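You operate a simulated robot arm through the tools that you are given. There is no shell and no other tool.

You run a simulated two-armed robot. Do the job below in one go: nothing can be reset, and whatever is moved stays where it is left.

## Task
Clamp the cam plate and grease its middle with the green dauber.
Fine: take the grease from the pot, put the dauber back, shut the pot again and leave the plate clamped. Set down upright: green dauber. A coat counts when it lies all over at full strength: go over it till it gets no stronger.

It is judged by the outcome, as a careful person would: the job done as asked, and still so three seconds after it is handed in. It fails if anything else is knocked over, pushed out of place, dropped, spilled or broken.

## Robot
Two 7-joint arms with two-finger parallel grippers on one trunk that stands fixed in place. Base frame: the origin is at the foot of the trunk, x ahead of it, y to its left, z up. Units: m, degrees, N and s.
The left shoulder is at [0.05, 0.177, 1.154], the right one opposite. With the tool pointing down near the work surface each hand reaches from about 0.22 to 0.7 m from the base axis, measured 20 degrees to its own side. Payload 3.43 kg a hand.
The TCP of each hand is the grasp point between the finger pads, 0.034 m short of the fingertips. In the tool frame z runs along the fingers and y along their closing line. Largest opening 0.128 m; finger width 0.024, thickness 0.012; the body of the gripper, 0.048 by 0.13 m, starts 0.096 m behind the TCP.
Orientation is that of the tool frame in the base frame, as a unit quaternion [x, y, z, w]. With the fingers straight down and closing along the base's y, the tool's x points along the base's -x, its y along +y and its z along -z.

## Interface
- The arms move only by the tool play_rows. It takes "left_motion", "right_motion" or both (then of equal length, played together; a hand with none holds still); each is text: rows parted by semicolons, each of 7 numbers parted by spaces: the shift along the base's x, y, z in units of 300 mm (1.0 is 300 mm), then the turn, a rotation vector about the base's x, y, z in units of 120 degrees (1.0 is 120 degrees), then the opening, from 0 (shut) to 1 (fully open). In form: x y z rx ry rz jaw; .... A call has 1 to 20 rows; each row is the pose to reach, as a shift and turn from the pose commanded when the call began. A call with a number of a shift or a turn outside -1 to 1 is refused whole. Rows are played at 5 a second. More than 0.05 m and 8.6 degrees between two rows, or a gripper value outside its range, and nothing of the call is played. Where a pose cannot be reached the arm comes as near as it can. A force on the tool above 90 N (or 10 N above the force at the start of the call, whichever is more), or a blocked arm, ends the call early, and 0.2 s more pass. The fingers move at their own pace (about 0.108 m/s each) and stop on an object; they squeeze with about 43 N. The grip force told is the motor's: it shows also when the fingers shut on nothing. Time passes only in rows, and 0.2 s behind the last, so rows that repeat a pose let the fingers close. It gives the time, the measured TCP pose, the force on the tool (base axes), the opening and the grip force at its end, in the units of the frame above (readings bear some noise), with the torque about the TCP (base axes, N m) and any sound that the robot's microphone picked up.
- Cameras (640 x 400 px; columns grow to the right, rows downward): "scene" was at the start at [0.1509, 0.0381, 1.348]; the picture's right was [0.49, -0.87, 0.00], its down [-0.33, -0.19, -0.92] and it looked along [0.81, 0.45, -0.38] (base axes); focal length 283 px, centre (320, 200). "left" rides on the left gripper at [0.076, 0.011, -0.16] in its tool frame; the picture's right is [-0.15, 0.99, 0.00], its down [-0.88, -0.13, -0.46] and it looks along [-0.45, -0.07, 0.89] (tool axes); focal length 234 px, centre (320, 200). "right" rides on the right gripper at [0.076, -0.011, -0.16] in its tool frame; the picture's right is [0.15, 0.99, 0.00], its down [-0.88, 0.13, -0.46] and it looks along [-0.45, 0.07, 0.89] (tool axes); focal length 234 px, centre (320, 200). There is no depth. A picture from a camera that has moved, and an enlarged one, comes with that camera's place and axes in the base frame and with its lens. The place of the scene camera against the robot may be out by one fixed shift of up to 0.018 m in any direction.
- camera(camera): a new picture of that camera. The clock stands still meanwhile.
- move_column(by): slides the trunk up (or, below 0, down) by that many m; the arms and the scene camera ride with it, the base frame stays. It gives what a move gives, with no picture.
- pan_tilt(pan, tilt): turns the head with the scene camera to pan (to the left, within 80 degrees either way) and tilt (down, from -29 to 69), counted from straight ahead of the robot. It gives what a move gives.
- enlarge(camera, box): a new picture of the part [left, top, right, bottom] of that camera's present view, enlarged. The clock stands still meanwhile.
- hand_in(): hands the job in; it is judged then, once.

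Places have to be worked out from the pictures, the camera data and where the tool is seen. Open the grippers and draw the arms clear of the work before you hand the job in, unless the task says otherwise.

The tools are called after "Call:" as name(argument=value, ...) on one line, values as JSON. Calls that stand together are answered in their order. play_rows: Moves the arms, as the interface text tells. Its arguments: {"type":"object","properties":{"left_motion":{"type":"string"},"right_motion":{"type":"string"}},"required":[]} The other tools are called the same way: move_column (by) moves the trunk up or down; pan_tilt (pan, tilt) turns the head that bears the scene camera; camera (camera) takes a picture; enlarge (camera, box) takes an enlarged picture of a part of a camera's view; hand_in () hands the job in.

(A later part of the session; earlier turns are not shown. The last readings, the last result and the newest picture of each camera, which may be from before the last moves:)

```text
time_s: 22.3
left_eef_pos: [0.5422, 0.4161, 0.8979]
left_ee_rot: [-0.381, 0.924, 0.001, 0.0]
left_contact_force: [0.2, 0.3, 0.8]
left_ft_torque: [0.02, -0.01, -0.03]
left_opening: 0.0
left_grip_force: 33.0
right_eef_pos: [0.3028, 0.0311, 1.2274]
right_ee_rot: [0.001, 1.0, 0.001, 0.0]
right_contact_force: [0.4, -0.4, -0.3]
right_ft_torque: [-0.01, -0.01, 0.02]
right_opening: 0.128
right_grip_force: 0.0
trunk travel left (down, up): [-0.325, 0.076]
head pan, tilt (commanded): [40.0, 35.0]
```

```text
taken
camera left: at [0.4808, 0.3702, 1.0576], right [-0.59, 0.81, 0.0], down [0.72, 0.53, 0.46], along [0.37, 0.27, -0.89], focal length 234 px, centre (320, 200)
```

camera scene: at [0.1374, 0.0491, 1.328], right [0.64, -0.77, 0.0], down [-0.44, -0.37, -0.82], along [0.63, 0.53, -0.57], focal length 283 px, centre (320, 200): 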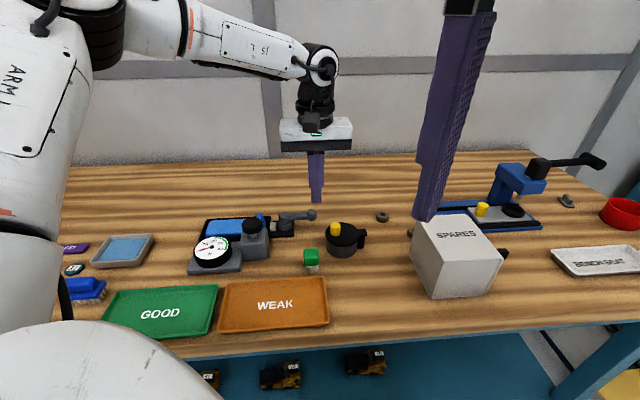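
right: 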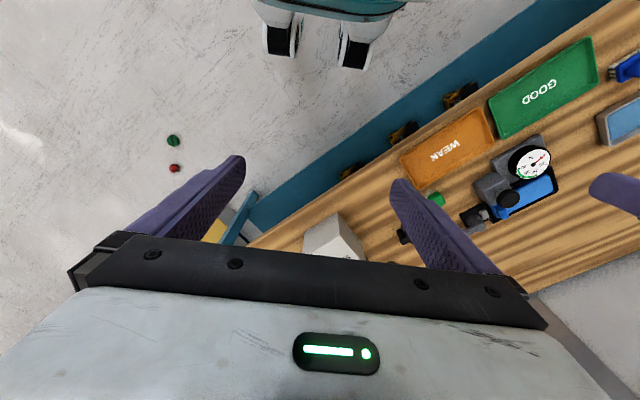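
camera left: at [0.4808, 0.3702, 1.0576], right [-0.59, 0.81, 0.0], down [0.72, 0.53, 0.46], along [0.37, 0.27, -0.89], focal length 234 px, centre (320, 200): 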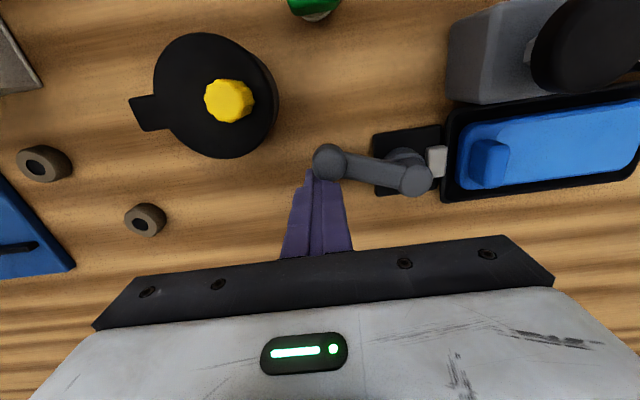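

The lever turns freely this way. I carry on along the arc to about 105 degrees of bearing and check again.

Call:
play_rows(left_motion="-0.014 -0.019 0 0 0 0 0; -0.028 -0.036 0 0 0 0 0; -0.054 -0.052 0 0 0 0 0; -0.085 -0.067 0 0 0 0 0; -0.118 -0.076 0 0 0 0 0; -0.148 -0.081 0 0 0 0 0")

Call:
camera(camera="left")

Call:
enlarge(camera="scene", box=[180, 180, 400, 290])

```text
time_s: 23.7
left_eef_pos: [0.4971, 0.3916, 0.8967]
left_ee_rot: [-0.38, 0.925, 0.0, 0.001]
left_contact_force: [1.0, -1.2, 0.7]
left_ft_torque: [0.02, -0.01, 0.01]
left_opening: 0.0
left_grip_force: 33.1
right_eef_pos: [0.303, 0.031, 1.2266]
right_ee_rot: [0.0, 1.0, 0.001, 0.0]
right_contact_force: [0.6, 0.2, -1.2]
right_ft_torque: [0.01, -0.02, -0.03]
right_opening: 0.1282
right_grip_force: 0.0
trunk travel left (down, up): [-0.325, 0.076]
head pan, tilt (commanded): [40.0, 35.0]
```

```text
taken
camera left: at [0.4358, 0.3457, 1.0558], right [-0.59, 0.81, 0.0], down [0.72, 0.53, 0.46], along [0.37, 0.27, -0.89], focal length 234 px, centre (320, 200)
```

left: 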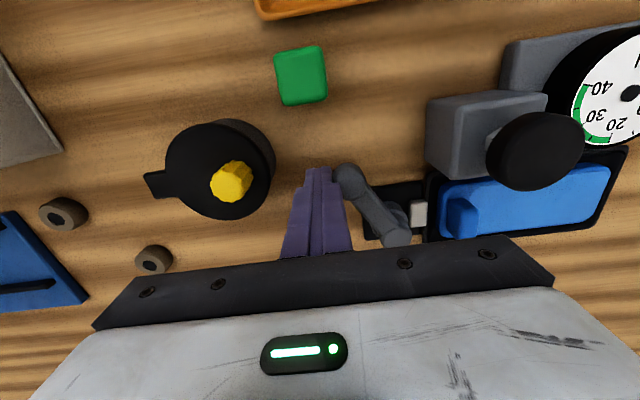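

```text
2.91 times, centred on (290, 235) of scene
camera zoom: at [0.1376, 0.0492, 1.328], right [0.64, -0.77, 0.0], down [-0.44, -0.37, -0.82], along [0.63, 0.53, -0.57], focal length 824 px, centre (407, 98)
```

zoom: 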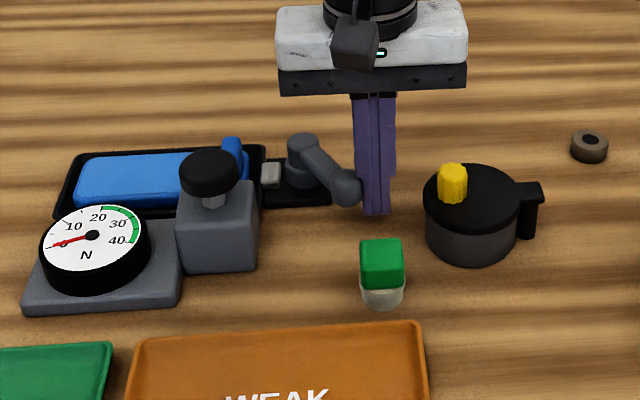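

Still free. The lever points toward the robot's right-front; I keep turning in small steps up to about 130 degrees and watch the force.

Call:
play_rows(left_motion="-0.029 -0.001 0 0 0 0 0; -0.064 0.002 0 0 0 0 0; -0.085 0.007 0 0 0 0 0; -0.105 0.012 0 0 0 0 0")

Call:
camera(camera="left")

Call:
enlarge(camera="scene", box=[180, 180, 400, 290])

```text
time_s: 24.7
left_eef_pos: [0.466, 0.3959, 0.8965]
left_ee_rot: [-0.38, 0.925, 0.001, 0.001]
left_contact_force: [1.8, 0.4, 1.5]
left_ft_torque: [-0.02, 0.03, -0.02]
left_opening: 0.0
left_grip_force: 32.9
right_eef_pos: [0.3022, 0.0314, 1.2267]
right_ee_rot: [0.0, 1.0, 0.001, 0.001]
right_contact_force: [0.2, -0.4, 0.7]
right_ft_torque: [-0.01, -0.01, 0.0]
right_opening: 0.1282
right_grip_force: 0.0
trunk travel left (down, up): [-0.325, 0.076]
head pan, tilt (commanded): [40.0, 35.0]
```

```text
taken
camera left: at [0.4033, 0.3498, 1.0563], right [-0.59, 0.81, 0.0], down [0.72, 0.53, 0.46], along [0.37, 0.27, -0.89], focal length 234 px, centre (320, 200)
```

left: 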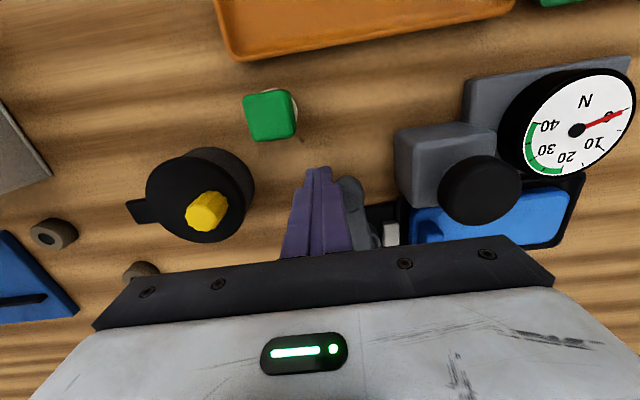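

```text
2.91 times, centred on (290, 235) of scene
camera zoom: at [0.1376, 0.0492, 1.328], right [0.64, -0.77, 0.0], down [-0.44, -0.37, -0.82], along [0.63, 0.53, -0.57], focal length 824 px, centre (407, 98)
```

zoom: 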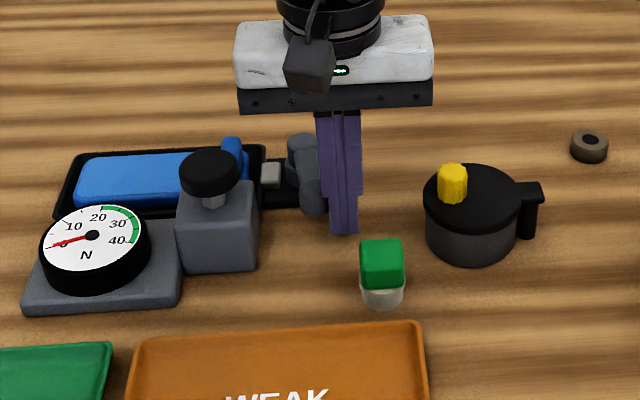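

Force is still only about 2 N and the jaw looks unmoved, so the cam hasn't tightened yet. I go on in finer steps.

Call:
play_rows(left_motion="-0.014 0.008 0 0 0 0 0; -0.027 0.015 0 0 0 0 0; -0.045 0.026 0 0 0 0 0")

Call:
enlarge(camera="scene", box=[230, 190, 330, 270])

Call:
enlarge(camera="left", box=[300, 90, 500, 250])

```text
time_s: 25.5
left_eef_pos: [0.4555, 0.4018, 0.8972]
left_ee_rot: [-0.38, 0.925, -0.002, 0.002]
left_contact_force: [13.6, -11.3, -10.5]
left_ft_torque: [-0.15, -0.11, -0.12]
left_opening: 0.0003
left_grip_force: 32.7
right_eef_pos: [0.3056, 0.0297, 1.2254]
right_ee_rot: [0.0, 1.0, 0.001, 0.0]
right_contact_force: [-0.3, -0.1, -0.9]
right_ft_torque: [0.04, -0.01, -0.01]
right_opening: 0.128
right_grip_force: 0.1
trunk travel left (down, up): [-0.325, 0.076]
head pan, tilt (commanded): [40.0, 35.0]
```

```text
5.00 times, centred on (280, 230) of scene
camera zoom: at [0.1398, 0.0485, 1.3275], right [0.64, -0.77, 0.0], down [-0.44, -0.37, -0.82], along [0.63, 0.53, -0.57], focal length 1416 px, centre (520, 50)
```

zoom: 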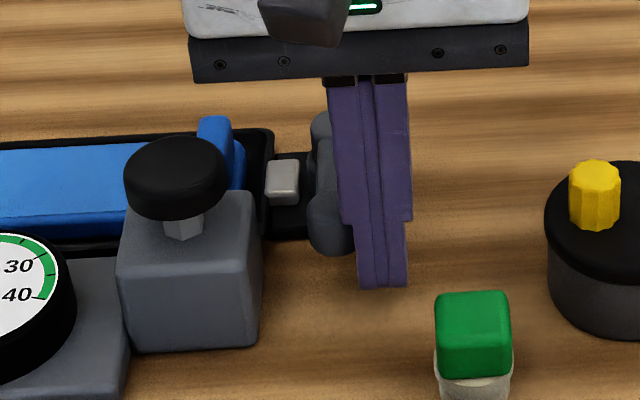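

```text
2.50 times, centred on (400, 170) of left
camera zoom: at [0.392, 0.3567, 1.0573], right [-0.59, 0.81, -0.01], down [0.72, 0.53, 0.46], along [0.37, 0.27, -0.89], focal length 585 px, centre (120, 275)
```

zoom: 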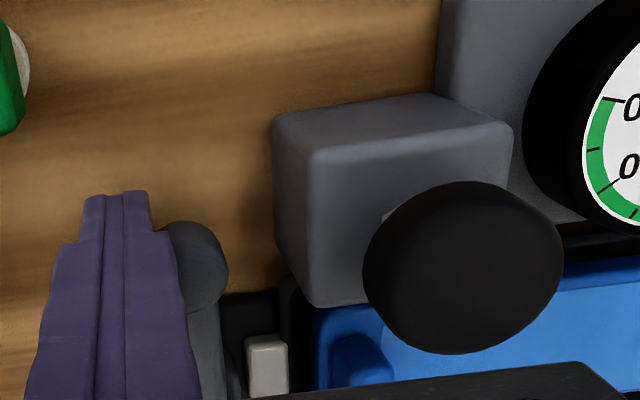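

Resistance has come up to about 18 N, so either the cam is biting or the lever is near its stop. I push a few millimetres more to see whether it still yields.

Call:
play_rows(left_motion="-0.01 0.009 0 0 0 0 0; -0.02 0.018 0 0 0 0 0; -0.02 0.018 0 0 0 0 0")

Call:
enlarge(camera="scene", box=[230, 190, 330, 270])

```text
time_s: 26.3
left_eef_pos: [0.4547, 0.4026, 0.898]
left_ee_rot: [-0.38, 0.925, -0.009, 0.006]
left_contact_force: [31.5, -37.5, -19.0]
left_ft_torque: [-0.32, -0.16, -0.19]
left_opening: 0.0
left_grip_force: 33.2
right_eef_pos: [0.3068, 0.0281, 1.2246]
right_ee_rot: [0.0, 1.0, 0.002, -0.002]
right_contact_force: [-0.5, 0.0, 0.2]
right_ft_torque: [0.02, 0.03, 0.03]
right_opening: 0.1282
right_grip_force: 0.1
trunk travel left (down, up): [-0.325, 0.076]
head pan, tilt (commanded): [40.0, 35.0]
```

```text
5.00 times, centred on (280, 230) of scene
camera zoom: at [0.1422, 0.0468, 1.3274], right [0.64, -0.77, 0.0], down [-0.44, -0.37, -0.82], along [0.62, 0.53, -0.58], focal length 1416 px, centre (520, 50)
```

zoom: 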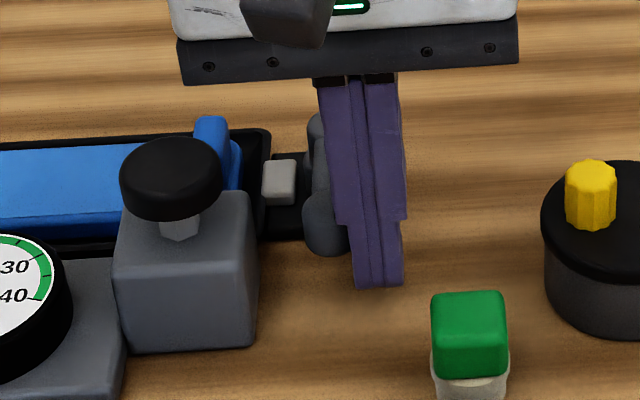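

At about 52 N it no longer yields, so this is the end of the lever's travel. I back off and look at whether it stays and what the jaw did.

Call:
play_rows(left_motion="0.03 -0.02 0 0 0 0 0; 0.08 -0.05 0 0 0 0 0; 0.1 -0.07 0.1 0 0 0 0; 0.1 -0.1 0.25 0 0 0 0; 0.1 -0.1 0.35 0 0 0 0; 0.1 -0.1 0.35 0 0 0 0")

Call:
camera(camera="left")

Call:
enlarge(camera="scene", box=[200, 200, 320, 275])

```text
time_s: 27.7
left_eef_pos: [0.4735, 0.3793, 1.0042]
left_ee_rot: [-0.381, 0.924, 0.0, 0.001]
left_contact_force: [0.5, -0.8, 0.1]
left_ft_torque: [0.07, -0.01, -0.03]
left_opening: 0.0
left_grip_force: 33.1
right_eef_pos: [0.3027, 0.0316, 1.2257]
right_ee_rot: [0.0, 1.0, 0.001, 0.0]
right_contact_force: [0.2, -0.3, 1.1]
right_ft_torque: [0.02, 0.02, -0.03]
right_opening: 0.1278
right_grip_force: 0.2
trunk travel left (down, up): [-0.325, 0.076]
head pan, tilt (commanded): [40.0, 35.0]
```

```text
taken
camera left: at [0.4107, 0.3334, 1.1638], right [-0.59, 0.81, 0.0], down [0.72, 0.53, 0.46], along [0.37, 0.27, -0.89], focal length 234 px, centre (320, 200)
```

left: 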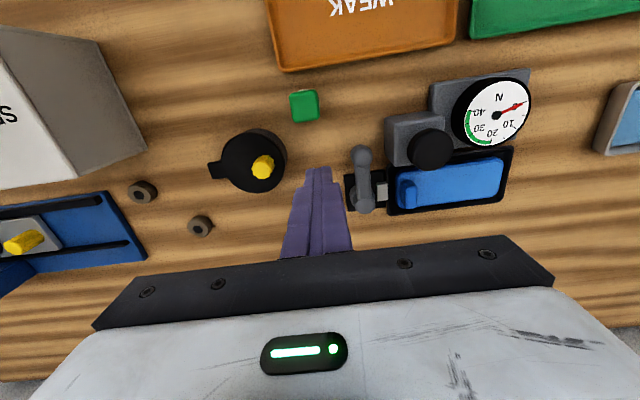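

```text
5.33 times, centred on (260, 238) of scene
camera zoom: at [0.1377, 0.0492, 1.328], right [0.64, -0.77, 0.0], down [-0.44, -0.37, -0.82], along [0.63, 0.53, -0.57], focal length 1510 px, centre (640, 0)
```

zoom: 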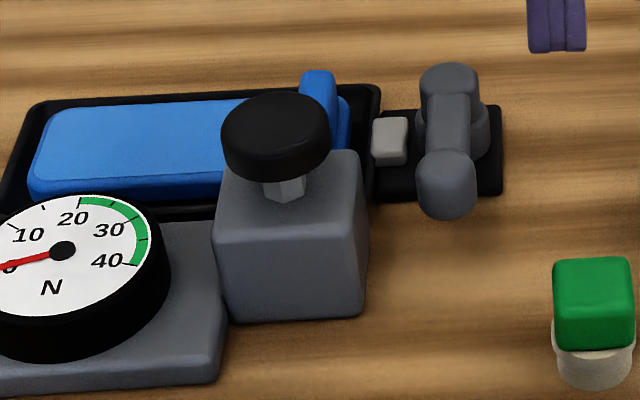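

The lever stays put, now pointing toward the robot, and the plate seems to have been nudged along by the jaw. I enlarge the wrist view to check the jaw against the plate.

Call:
enlarge(camera="left", box=[335, 120, 525, 235])

Call:
enlarge(camera="left", box=[200, 70, 340, 220])

```text
3.37 times, centred on (430, 178) of left
camera zoom: at [0.4107, 0.3334, 1.1638], right [-0.59, 0.81, 0.0], down [0.72, 0.53, 0.46], along [0.37, 0.27, -0.89], focal length 789 px, centre (-50, 276)
```

zoom: 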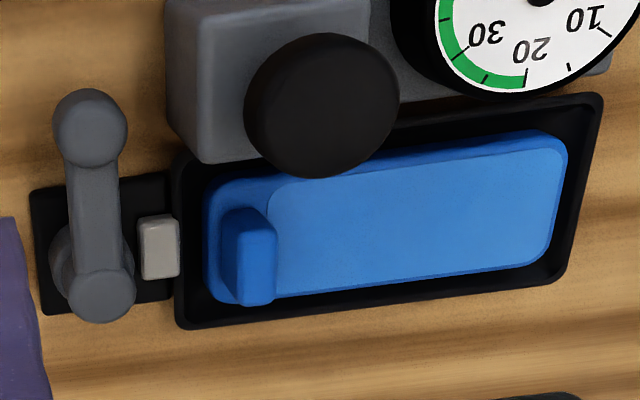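

```text
2.67 times, centred on (270, 145) of left
camera zoom: at [0.4107, 0.3334, 1.1638], right [-0.59, 0.81, 0.0], down [0.72, 0.53, 0.46], along [0.37, 0.27, -0.89], focal length 624 px, centre (453, 347)
```

zoom: 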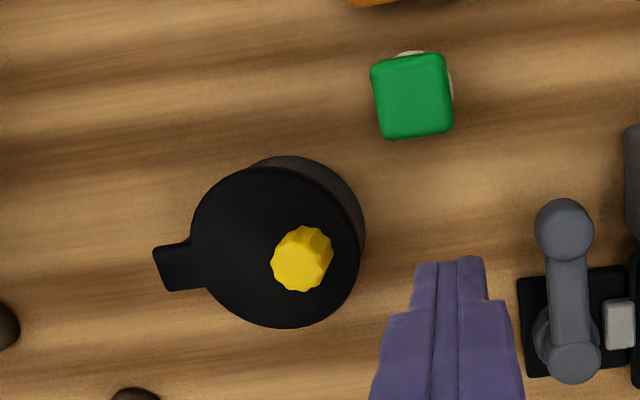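

The lever is at its stop and the plate sits against its nest with the jaw up to it. Now the pot: knob centre (0.518, 0.334), post near (0.560, 0.291). I place the closed fingers beside the knob, on its near side, just above the lid.

Call:
play_rows(left_motion="0.02 -0.12 0 0 0 0 0; 0.045 -0.25 0 0 0 0 0; 0.045 -0.25 -0.1 0 0 0 0; 0.045 -0.25 -0.18 0 0 0 0; 0.045 -0.25 -0.222 0 0 0 0; 0.045 -0.25 -0.222 0 0 0 0")

Call:
camera(camera="left")

Call:
enlarge(camera="scene", box=[280, 180, 400, 270])

```text
time_s: 29.1
left_eef_pos: [0.4891, 0.3023, 0.9374]
left_ee_rot: [-0.382, 0.924, 0.0, 0.001]
left_contact_force: [0.2, -0.6, -0.1]
left_ft_torque: [0.01, 0.02, -0.01]
left_opening: 0.0
left_grip_force: 32.3
right_eef_pos: [0.3028, 0.0302, 1.2264]
right_ee_rot: [-0.001, 1.0, 0.0, 0.0]
right_contact_force: [0.4, 0.1, -0.5]
right_ft_torque: [0.0, 0.0, -0.01]
right_opening: 0.1281
right_grip_force: 0.1
trunk travel left (down, up): [-0.325, 0.076]
head pan, tilt (commanded): [40.0, 35.0]
```

```text
taken
camera left: at [0.4271, 0.2571, 1.0963], right [-0.59, 0.81, 0.0], down [0.72, 0.53, 0.46], along [0.37, 0.27, -0.89], focal length 234 px, centre (320, 200)
```

left: 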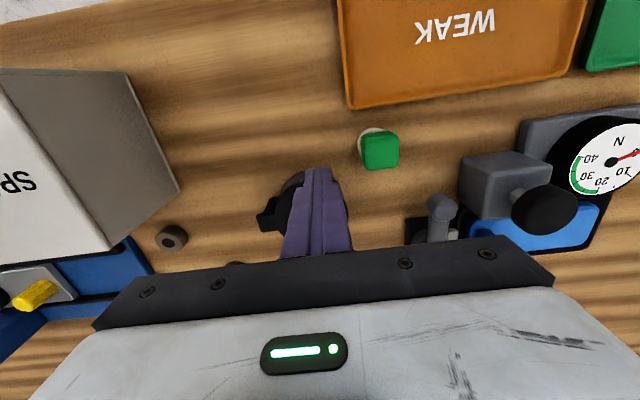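

```text
4.44 times, centred on (340, 225) of scene
camera zoom: at [0.1375, 0.0491, 1.328], right [0.64, -0.77, 0.0], down [-0.44, -0.37, -0.82], along [0.63, 0.53, -0.57], focal length 1258 px, centre (231, 89)
```

zoom: 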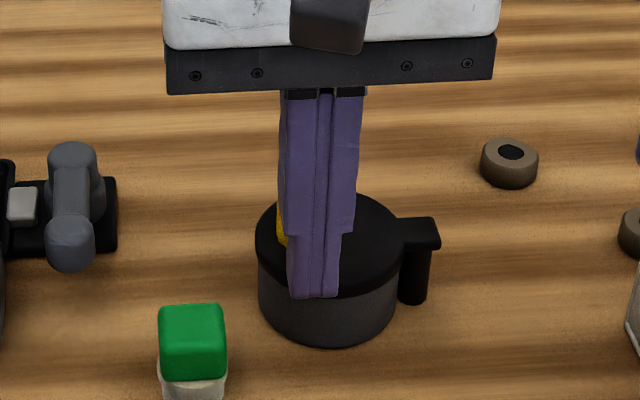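

The fingers stand just short of the knob. I push about 26 mm away from the robot (roughly 8 mm of knob travel) and look at force and movement.

Call:
play_rows(left_motion="0.02 0.02 0 0 0 0 0; 0.04 0.04 0 0 0 0 0; 0.051 0.05 0 0 0 0 0; 0.062 0.061 0 0 0 0 0")

Call:
enlarge(camera="scene", box=[280, 180, 400, 270])

Call:
camera(camera="left")

```text
time_s: 30.1
left_eef_pos: [0.5061, 0.3197, 0.9363]
left_ee_rot: [-0.38, 0.925, -0.001, -0.004]
left_contact_force: [-18.2, -14.6, 0.8]
left_ft_torque: [-0.46, 0.19, 0.0]
left_opening: 0.0
left_grip_force: 32.9
right_eef_pos: [0.3011, 0.0291, 1.2266]
right_ee_rot: [0.0, 1.0, 0.001, 0.0]
right_contact_force: [0.2, 0.0, 0.8]
right_ft_torque: [0.03, -0.01, 0.0]
right_opening: 0.1277
right_grip_force: 0.0
trunk travel left (down, up): [-0.325, 0.076]
head pan, tilt (commanded): [40.0, 35.0]
```

```text
4.44 times, centred on (340, 225) of scene
camera zoom: at [0.1356, 0.0477, 1.3284], right [0.64, -0.77, 0.0], down [-0.44, -0.37, -0.82], along [0.63, 0.53, -0.57], focal length 1258 px, centre (231, 89)
```

zoom: 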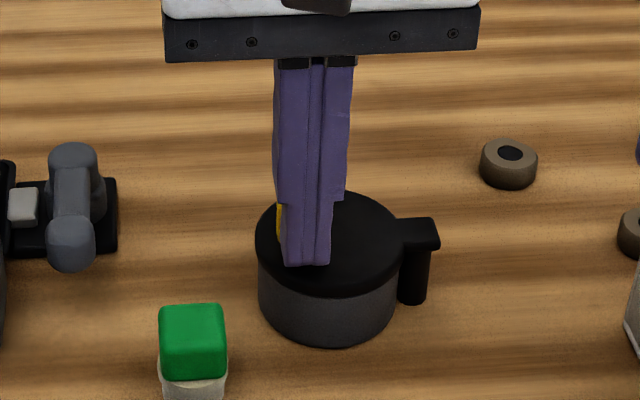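

```text
taken
camera left: at [0.444, 0.2738, 1.0961], right [-0.59, 0.81, 0.0], down [0.72, 0.53, 0.45], along [0.36, 0.27, -0.89], focal length 234 px, centre (320, 200)
```

left: 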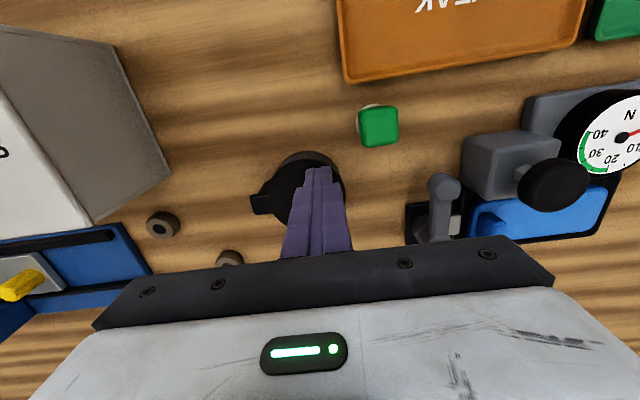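

23 N and neither lid nor pot moved, so the lid is at its closed stop that way. I back off, go over the knob and come down on its far side to swing the lid toward the robot instead.

Call:
play_rows(left_motion="-0.03 -0.03 0 0 0 0 0; -0.04 -0.04 0.08 0 0 0 0; -0.04 -0.04 0.17 0 0 0 0; 0.05 0.05 0.17 0 0 0 0; 0.14 0.14 0.17 0 0 0 0; 0.14 0.14 0.08 0 0 0 0; 0.14 0.14 0 0 0 0 0; 0.14 0.14 0 0 0 0 0")

Call:
camera(camera="left")

```text
time_s: 31.9
left_eef_pos: [0.5497, 0.3631, 0.9362]
left_ee_rot: [-0.381, 0.924, 0.001, 0.001]
left_contact_force: [-0.8, 0.1, 0.2]
left_ft_torque: [0.01, 0.02, -0.03]
left_opening: 0.0
left_grip_force: 33.4
right_eef_pos: [0.3019, 0.0298, 1.2263]
right_ee_rot: [0.0, 1.0, 0.0, -0.001]
right_contact_force: [0.3, 1.0, -0.1]
right_ft_torque: [0.03, -0.01, 0.03]
right_opening: 0.1278
right_grip_force: 0.0
trunk travel left (down, up): [-0.325, 0.076]
head pan, tilt (commanded): [40.0, 35.0]
```

```text
taken
camera left: at [0.4889, 0.3171, 1.0966], right [-0.59, 0.81, 0.0], down [0.72, 0.53, 0.46], along [0.37, 0.27, -0.89], focal length 234 px, centre (320, 200)
```

left: 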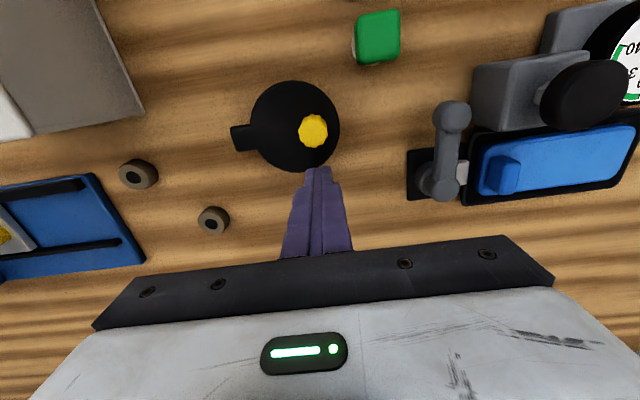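

The lid, knob and tab are well seen. I push the knob toward the robot along its arc about the post, about 10 degrees to start.

Call:
play_rows(left_motion="-0.022 -0.02 0 0 0 0 0; -0.042 -0.039 0 0 0 0 0; -0.06 -0.049 0 0 0 0 0; -0.078 -0.058 0 0 0 0 0")

Call:
camera(camera="left")

Call:
enlarge(camera="scene", box=[280, 180, 400, 270])

```text
time_s: 32.9
left_eef_pos: [0.5273, 0.3459, 0.9355]
left_ee_rot: [-0.38, 0.925, 0.001, 0.001]
left_contact_force: [-1.0, 0.1, 0.6]
left_ft_torque: [0.01, -0.01, 0.0]
left_opening: 0.0
left_grip_force: 32.6
right_eef_pos: [0.3031, 0.0308, 1.2264]
right_ee_rot: [0.001, 1.0, 0.001, 0.0]
right_contact_force: [-0.1, 0.5, 0.4]
right_ft_torque: [-0.04, -0.01, -0.02]
right_opening: 0.128
right_grip_force: 0.1
trunk travel left (down, up): [-0.325, 0.076]
head pan, tilt (commanded): [40.0, 35.0]
```

```text
taken
camera left: at [0.4651, 0.3004, 1.0949], right [-0.59, 0.81, 0.0], down [0.72, 0.53, 0.46], along [0.37, 0.27, -0.89], focal length 234 px, centre (320, 200)
```

left: 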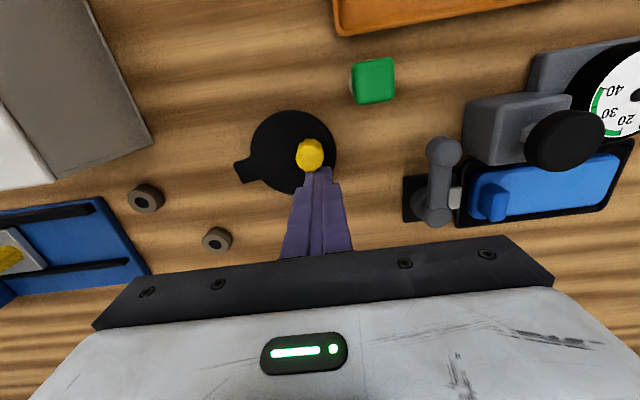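

```text
4.44 times, centred on (340, 225) of scene
camera zoom: at [0.1375, 0.0492, 1.328], right [0.64, -0.77, 0.0], down [-0.44, -0.37, -0.82], along [0.63, 0.53, -0.57], focal length 1258 px, centre (231, 89)
```

zoom: 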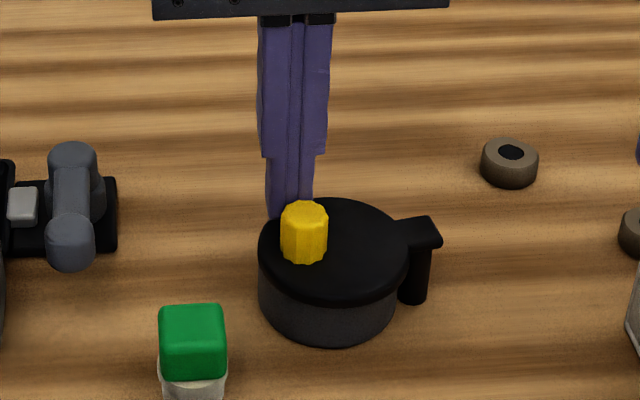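

The lid swings easily about its post (about 1 N). I continue along the arc to about 70 degrees open.

Call:
play_rows(left_motion="-0.029 -0.023 0 0 0 0 0; -0.055 -0.05 0 0 0 0 0; -0.075 -0.082 0 0 0 0 0; -0.09 -0.116 0 0 0 0 0; -0.099 -0.152 0 0 0 0 0; -0.101 -0.189 0 0 0 0 0")

Call:
camera(camera="left")

Call:
enlarge(camera="scene", box=[280, 180, 400, 270])

```text
time_s: 34.3
left_eef_pos: [0.4973, 0.2908, 0.9348]
left_ee_rot: [-0.381, 0.925, 0.001, 0.0]
left_contact_force: [0.3, 0.3, 0.1]
left_ft_torque: [-0.01, 0.01, 0.0]
left_opening: 0.0
left_grip_force: 32.8
right_eef_pos: [0.3038, 0.0301, 1.2264]
right_ee_rot: [0.0, 1.0, 0.001, 0.0]
right_contact_force: [-0.4, 0.6, -0.6]
right_ft_torque: [-0.02, -0.01, 0.0]
right_opening: 0.128
right_grip_force: 0.0
trunk travel left (down, up): [-0.325, 0.076]
head pan, tilt (commanded): [40.0, 35.0]
```

```text
taken
camera left: at [0.4349, 0.2456, 1.0938], right [-0.59, 0.81, 0.0], down [0.72, 0.53, 0.46], along [0.37, 0.27, -0.89], focal length 234 px, centre (320, 200)
```

left: 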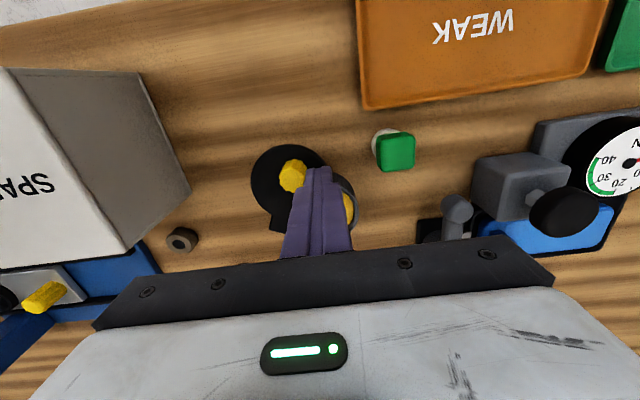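

```text
4.44 times, centred on (340, 225) of scene
camera zoom: at [0.1375, 0.0491, 1.328], right [0.64, -0.77, 0.0], down [-0.44, -0.37, -0.82], along [0.63, 0.53, -0.57], focal length 1258 px, centre (231, 89)
```

zoom: 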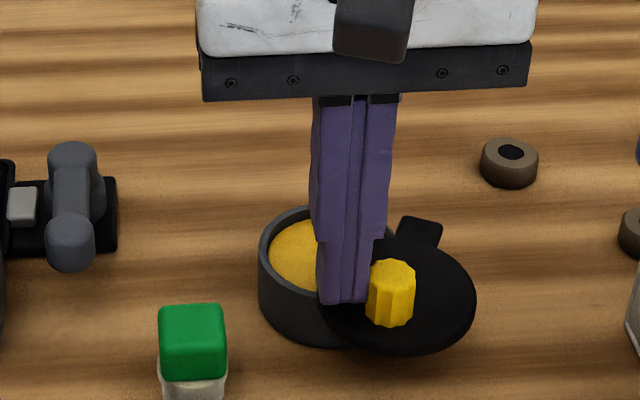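

Grease is showing in the pot. I swing the lid further until the mouth is fully clear, watching the force.

Call:
play_rows(left_motion="0.005 -0.037 0 0 0 0 0; 0.015 -0.073 0 0 0 0 0; 0.032 -0.107 0 0 0 0 0; 0.054 -0.137 0 0 0 0 0; 0.067 -0.15 0 0 0 0 0; 0.082 -0.162 0 0 0 0 0")

Call:
camera(camera="left")

Call:
enlarge(camera="scene", box=[280, 180, 400, 270])

```text
time_s: 35.7
left_eef_pos: [0.5225, 0.2423, 0.9361]
left_ee_rot: [-0.38, 0.925, 0.0, 0.001]
left_contact_force: [0.3, 0.4, 0.9]
left_ft_torque: [0.0, 0.01, 0.02]
left_opening: 0.0
left_grip_force: 32.9
right_eef_pos: [0.3037, 0.0306, 1.2267]
right_ee_rot: [-0.001, 1.0, 0.0, 0.0]
right_contact_force: [0.4, -0.5, -0.4]
right_ft_torque: [-0.01, 0.01, 0.01]
right_opening: 0.1279
right_grip_force: 0.0
trunk travel left (down, up): [-0.325, 0.076]
head pan, tilt (commanded): [40.0, 35.0]
```

```text
taken
camera left: at [0.4598, 0.197, 1.0942], right [-0.59, 0.81, 0.0], down [0.72, 0.53, 0.46], along [0.37, 0.27, -0.89], focal length 234 px, centre (320, 200)
```

left: 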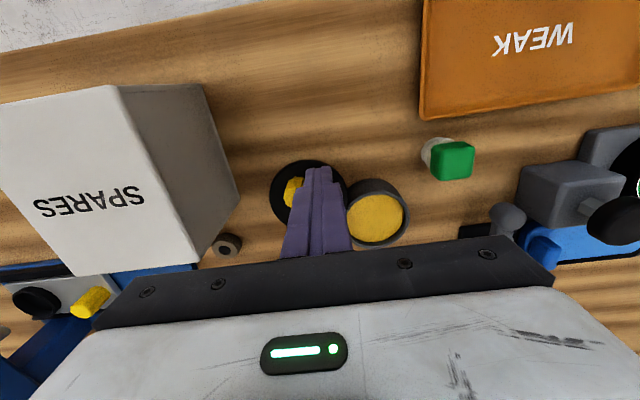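

```text
4.44 times, centred on (340, 225) of scene
camera zoom: at [0.1377, 0.0492, 1.328], right [0.64, -0.77, 0.0], down [-0.44, -0.37, -0.82], along [0.63, 0.53, -0.57], focal length 1258 px, centre (231, 89)
```

zoom: 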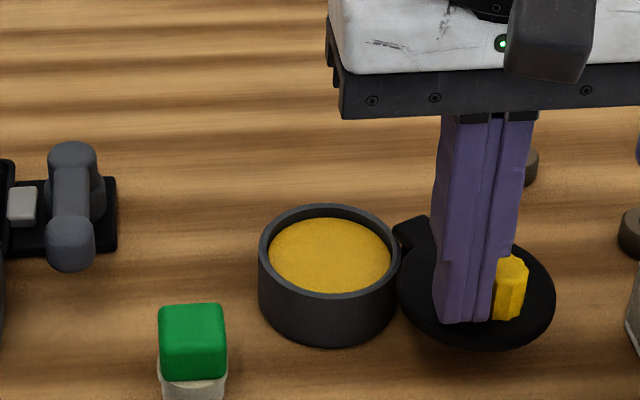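

The mouth is clear and the lid stays. I lift straight up and move over the green dauber at about (0.439, 0.335), opening the fingers to about 55 mm.

Call:
play_rows(left_motion="-0.01 0 0.1 0 0 0 0; -0.02 0.02 0.2 0 0 0 0; -0.1 0.1 0.217 0 0 0 0.2; -0.19 0.21 0.217 0 0 0 0.43; -0.271 0.314 0.217 0 0 0 0.43; -0.271 0.314 0.217 0 0 0 0.43")

Call:
camera(camera="left")

Call:
enlarge(camera="left", box=[250, 70, 390, 210])

Call:
enlarge(camera="scene", box=[240, 170, 400, 280])

```text
time_s: 37.1
left_eef_pos: [0.4405, 0.3366, 1.0048]
left_ee_rot: [-0.381, 0.925, 0.001, 0.001]
left_contact_force: [-0.3, -0.7, 1.0]
left_ft_torque: [0.01, 0.0, -0.01]
left_opening: 0.0553
left_grip_force: 0.0
right_eef_pos: [0.3036, 0.0308, 1.2261]
right_ee_rot: [-0.001, 1.0, 0.001, 0.0]
right_contact_force: [-0.7, 0.3, -0.2]
right_ft_torque: [0.0, -0.06, 0.02]
right_opening: 0.128
right_grip_force: 0.1
trunk travel left (down, up): [-0.325, 0.076]
head pan, tilt (commanded): [40.0, 35.0]
```

```text
taken
camera left: at [0.3788, 0.2902, 1.1637], right [-0.59, 0.81, 0.0], down [0.72, 0.53, 0.46], along [0.37, 0.27, -0.89], focal length 234 px, centre (320, 200)
```

left: 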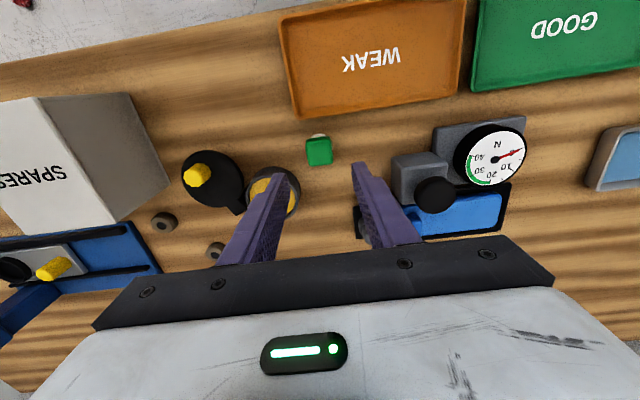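

```text
2.86 times, centred on (320, 140) of left
camera zoom: at [0.3788, 0.2902, 1.1637], right [-0.59, 0.81, 0.0], down [0.72, 0.53, 0.46], along [0.37, 0.27, -0.89], focal length 669 px, centre (320, 371)
```

zoom: 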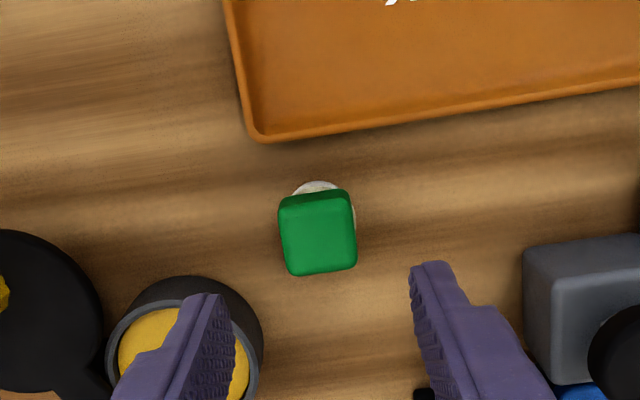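

```text
3.64 times, centred on (320, 225) of scene
camera zoom: at [0.1377, 0.0491, 1.328], right [0.64, -0.77, 0.0], down [-0.44, -0.37, -0.82], along [0.63, 0.53, -0.57], focal length 1030 px, centre (320, 109)
```

zoom: 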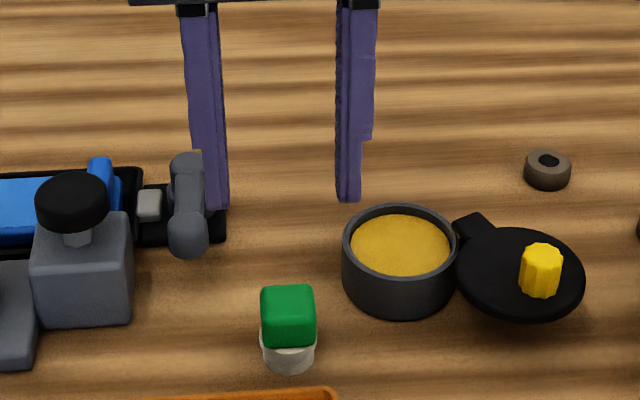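

The dauber is centred between the fingers (offset about 1 mm) and square to them. I go down to hold the green block, with the fingertips staying well above the bench, and close.

Call:
play_rows(left_motion="0.002 0 -0.1 0 0 0 0.43; 0.003 0 -0.2 0 0 0 0.43; 0.003 0 -0.29 0 0 0 0.43; 0.003 0 -0.355 0 0 0 0.43; 0.003 0 -0.355 0 0 0 0.43")

Call:
camera(camera="left")

Call:
enlarge(camera="scene", box=[260, 200, 380, 290])

```text
time_s: 38.3
left_eef_pos: [0.4403, 0.3365, 0.8952]
left_ee_rot: [-0.38, 0.925, 0.0, 0.0]
left_contact_force: [0.5, 0.2, 0.1]
left_ft_torque: [-0.03, 0.01, -0.02]
left_opening: 0.0548
left_grip_force: 0.1
right_eef_pos: [0.3033, 0.0308, 1.227]
right_ee_rot: [0.0, 1.0, 0.001, 0.0]
right_contact_force: [-0.5, 0.0, 1.5]
right_ft_torque: [0.0, 0.01, -0.01]
right_opening: 0.1284
right_grip_force: 0.1
trunk travel left (down, up): [-0.325, 0.076]
head pan, tilt (commanded): [40.0, 35.0]
```

```text
taken
camera left: at [0.3774, 0.2908, 1.0553], right [-0.59, 0.81, 0.0], down [0.72, 0.53, 0.46], along [0.37, 0.27, -0.89], focal length 234 px, centre (320, 200)
```

left: 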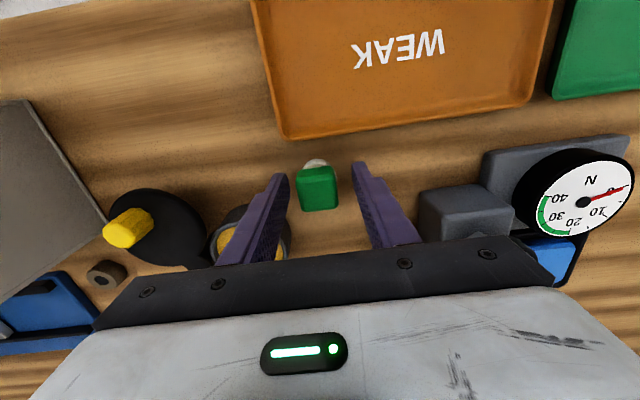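

```text
4.44 times, centred on (320, 245) of scene
camera zoom: at [0.1375, 0.0492, 1.328], right [0.64, -0.77, 0.0], down [-0.44, -0.37, -0.82], along [0.63, 0.53, -0.57], focal length 1258 px, centre (320, 0)
```

zoom: 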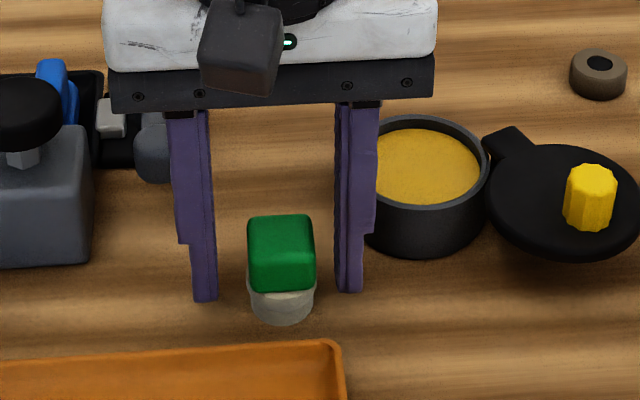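

The fingers stand either side of the green block with no contact. I close on it.

Call:
play_rows(left_motion="0 0 0 0 0 0 0.2; 0 0 0 0 0 0 0; 0 0 0 0 0 0 0; 0 0 0 0 0 0 0")

Call:
enlarge(camera="scene", box=[260, 200, 380, 290])

```text
time_s: 39.3
left_eef_pos: [0.4395, 0.3368, 0.8958]
left_ee_rot: [-0.38, 0.925, 0.0, 0.001]
left_contact_force: [0.3, 0.9, 0.0]
left_ft_torque: [0.02, 0.0, -0.03]
left_opening: 0.0317
left_grip_force: 43.5
right_eef_pos: [0.303, 0.0312, 1.226]
right_ee_rot: [0.0, 1.0, 0.001, 0.001]
right_contact_force: [-0.3, 0.5, -0.3]
right_ft_torque: [-0.04, -0.01, -0.01]
right_opening: 0.1282
right_grip_force: 0.2
trunk travel left (down, up): [-0.325, 0.076]
head pan, tilt (commanded): [40.0, 35.0]
```

```text
4.44 times, centred on (320, 245) of scene
camera zoom: at [0.1376, 0.0492, 1.328], right [0.64, -0.77, 0.0], down [-0.44, -0.37, -0.82], along [0.63, 0.53, -0.57], focal length 1258 px, centre (320, 0)
```

zoom: 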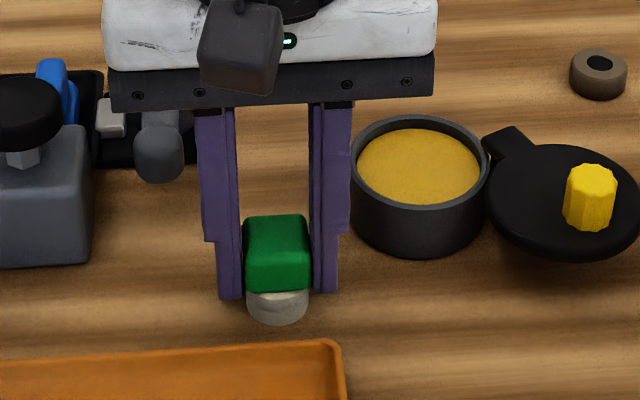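

The dauber is held (opening 31.7 mm, 43 N). Home pose of the grip is TCP (0.440, 0.3367, 0.8955). I lift it 80 mm straight up, move over the pot, and look before dipping.

Call:
play_rows(left_motion="0 0 0.08 0 0 0 0; 0 0 0.18 0 0 0 0; 0 0 0.27 0 0 0 0; 0.1 -0.02 0.27 0 0 0 0; 0.2 -0.045 0.27 0 0 0 0; 0.28 -0.06 0.27 0 0 0 0; 0.28 -0.06 0.27 0 0 0 0")

Call:
camera(camera="left")

Call:
enlarge(camera="scene", box=[280, 180, 400, 270])

```text
time_s: 40.9
left_eef_pos: [0.5217, 0.3198, 0.9773]
left_ee_rot: [-0.38, 0.925, 0.001, 0.0]
left_contact_force: [0.2, -0.2, -0.4]
left_ft_torque: [0.02, 0.0, 0.02]
left_opening: 0.0318
left_grip_force: 42.9
right_eef_pos: [0.303, 0.0306, 1.2264]
right_ee_rot: [0.0, 1.0, 0.0, 0.0]
right_contact_force: [-0.4, 0.2, 0.0]
right_ft_torque: [0.0, -0.04, -0.04]
right_opening: 0.1279
right_grip_force: 0.1
trunk travel left (down, up): [-0.325, 0.076]
head pan, tilt (commanded): [40.0, 35.0]
```

```text
taken
camera left: at [0.4601, 0.2733, 1.1372], right [-0.59, 0.81, 0.0], down [0.72, 0.53, 0.46], along [0.37, 0.27, -0.89], focal length 234 px, centre (320, 200)
```

left: 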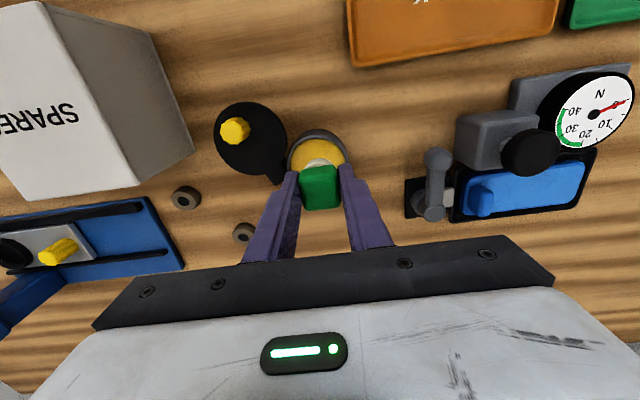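

```text
4.44 times, centred on (340, 225) of scene
camera zoom: at [0.1374, 0.0492, 1.328], right [0.64, -0.77, 0.0], down [-0.44, -0.37, -0.82], along [0.63, 0.53, -0.57], focal length 1258 px, centre (231, 89)
```

zoom: 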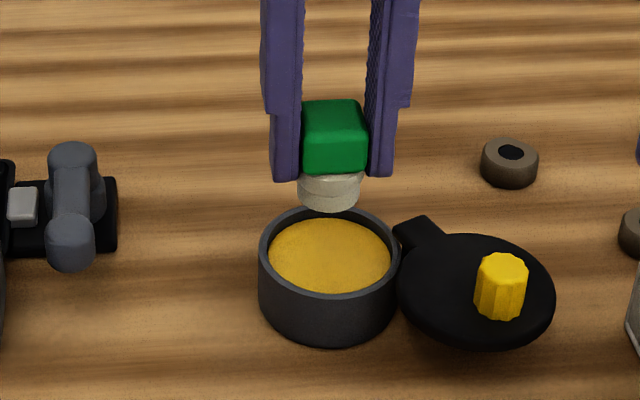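

The dauber hangs just above the pot. I enlarge the wrist view to centre it over the mouth.

Call:
enlarge(camera="left", box=[260, 110, 380, 220])

```text
3.64 times, centred on (320, 165) of left
camera zoom: at [0.4601, 0.2733, 1.1372], right [-0.59, 0.81, 0.0], down [0.72, 0.53, 0.46], along [0.37, 0.27, -0.89], focal length 852 px, centre (320, 327)
```

zoom: 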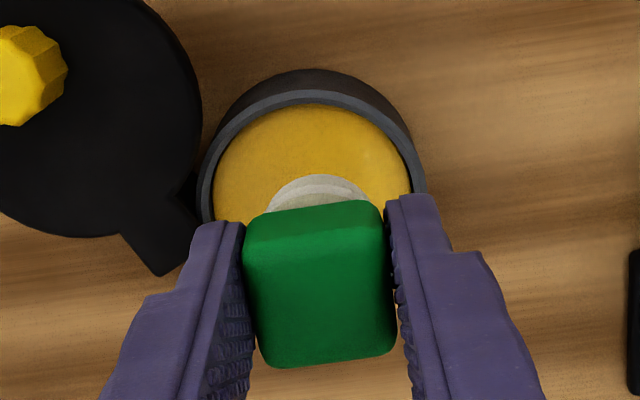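

Felt bottom is at about z 0.925 and the pot centre at about (0.527, 0.3205). I centre the dauber and lower it to just at the grease.

Call:
play_rows(left_motion="0.018 0.002 0 0 0 0 0; 0.018 0.002 -0.06 0 0 0 0; 0.018 0.002 -0.12 0 0 0 0; 0.018 0.002 -0.155 0 0 0 0; 0.018 0.002 -0.155 0 0 0 0")

Call:
enlarge(camera="scene", box=[280, 180, 400, 270])

Call:
enlarge(camera="left", box=[260, 110, 380, 220])

```text
time_s: 42.1
left_eef_pos: [0.5289, 0.3183, 0.9295]
left_ee_rot: [-0.38, 0.925, 0.001, 0.001]
left_contact_force: [0.2, -1.1, -0.2]
left_ft_torque: [0.0, 0.01, -0.05]
left_opening: 0.0318
left_grip_force: 43.5
right_eef_pos: [0.3034, 0.0302, 1.2261]
right_ee_rot: [0.0, 1.0, 0.001, 0.0]
right_contact_force: [0.2, 0.3, -0.7]
right_ft_torque: [0.01, 0.03, -0.03]
right_opening: 0.1279
right_grip_force: 0.0
trunk travel left (down, up): [-0.325, 0.076]
head pan, tilt (commanded): [40.0, 35.0]
```

```text
4.44 times, centred on (340, 225) of scene
camera zoom: at [0.1376, 0.0492, 1.328], right [0.64, -0.77, 0.0], down [-0.44, -0.37, -0.82], along [0.63, 0.53, -0.57], focal length 1258 px, centre (231, 89)
```

zoom: 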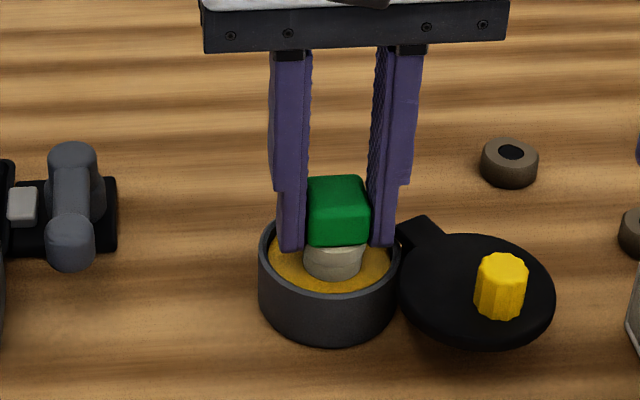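

```text
3.64 times, centred on (320, 165) of left
camera zoom: at [0.4672, 0.2731, 1.0884], right [-0.59, 0.81, 0.0], down [0.72, 0.53, 0.46], along [0.37, 0.27, -0.89], focal length 852 px, centre (320, 327)
```

zoom: 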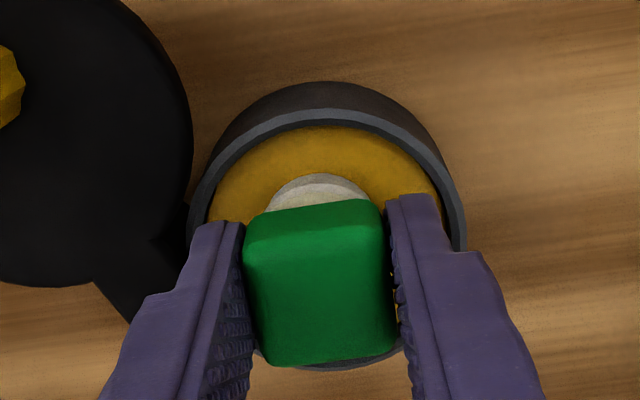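

The dauber is inside the mouth, roughly 5 mm short of centre toward the robot. I correct that and lower a few millimetres into the grease.

Call:
play_rows(left_motion="0.01 0.014 0 0 0 0 0; 0.01 0.014 -0.01 0 0 0 0; 0.01 0.014 -0.02 0 0 0 0; 0.01 0.014 -0.02 0 0 0 0")

Call:
enlarge(camera="scene", box=[300, 200, 380, 260])

```text
time_s: 43.1
left_eef_pos: [0.5313, 0.323, 0.9251]
left_ee_rot: [-0.38, 0.925, -0.001, 0.004]
left_contact_force: [-2.6, 3.0, 25.6]
left_ft_torque: [0.16, 0.25, 0.03]
left_opening: 0.032
left_grip_force: 43.0
right_eef_pos: [0.301, 0.03, 1.2274]
right_ee_rot: [0.0, 1.0, 0.002, 0.003]
right_contact_force: [0.0, -0.3, 0.7]
right_ft_torque: [-0.01, 0.02, -0.01]
right_opening: 0.128
right_grip_force: 0.1
trunk travel left (down, up): [-0.325, 0.076]
head pan, tilt (commanded): [40.0, 35.0]
```

```text
6.67 times, centred on (340, 230) of scene
camera zoom: at [0.135, 0.0482, 1.3287], right [0.64, -0.77, 0.0], down [-0.44, -0.37, -0.82], along [0.63, 0.53, -0.57], focal length 1888 px, centre (187, 0)
```

zoom: 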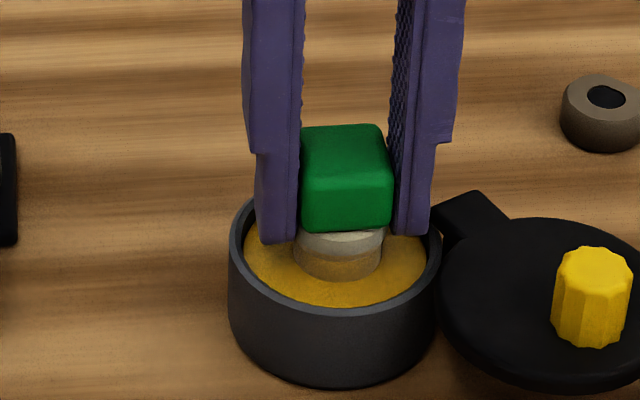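

Contact with the grease at 26 N and the felt is taking colour. I ease up and lift out, then look at the felt.

Call:
play_rows(left_motion="0 0 0.01 0 0 0 0; 0 0 0.02 0 0 0 0; 0 0 0.1 0 0 0 0; 0 0 0.2 0 0 0 0; 0 0 0.2 0 0 0 0")

Call:
enlarge(camera="scene", box=[290, 180, 390, 260])

Call:
camera(camera="left")

```text
time_s: 44.3
left_eef_pos: [0.5339, 0.3227, 0.9841]
left_ee_rot: [-0.38, 0.925, 0.0, 0.0]
left_contact_force: [0.4, -0.6, -0.5]
left_ft_torque: [-0.01, 0.01, 0.0]
left_opening: 0.0316
left_grip_force: 43.4
right_eef_pos: [0.3034, 0.0312, 1.2258]
right_ee_rot: [0.0, 1.0, 0.001, -0.001]
right_contact_force: [-0.3, -0.4, -0.7]
right_ft_torque: [0.01, -0.01, 0.01]
right_opening: 0.128
right_grip_force: 0.2
trunk travel left (down, up): [-0.325, 0.076]
head pan, tilt (commanded): [40.0, 35.0]
```

```text
5.00 times, centred on (340, 220) of scene
camera zoom: at [0.1377, 0.0493, 1.3279], right [0.64, -0.77, 0.0], down [-0.44, -0.37, -0.82], along [0.63, 0.53, -0.57], focal length 1416 px, centre (220, 100)
```

zoom: 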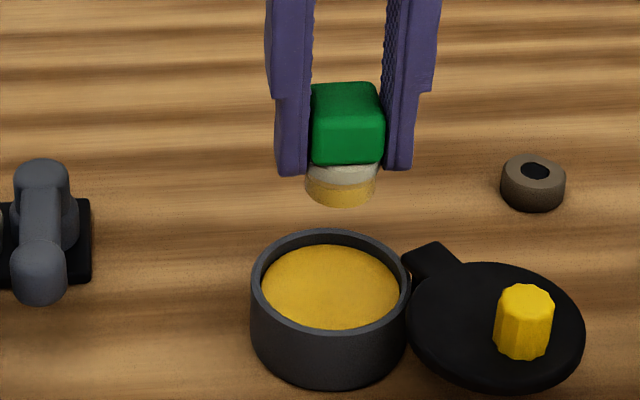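

```text
taken
camera left: at [0.4723, 0.2766, 1.1432], right [-0.59, 0.81, 0.0], down [0.72, 0.53, 0.46], along [0.37, 0.27, -0.89], focal length 234 px, centre (320, 200)
```

left: 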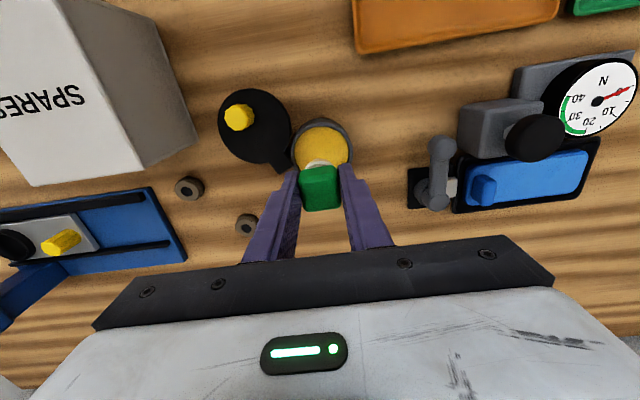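

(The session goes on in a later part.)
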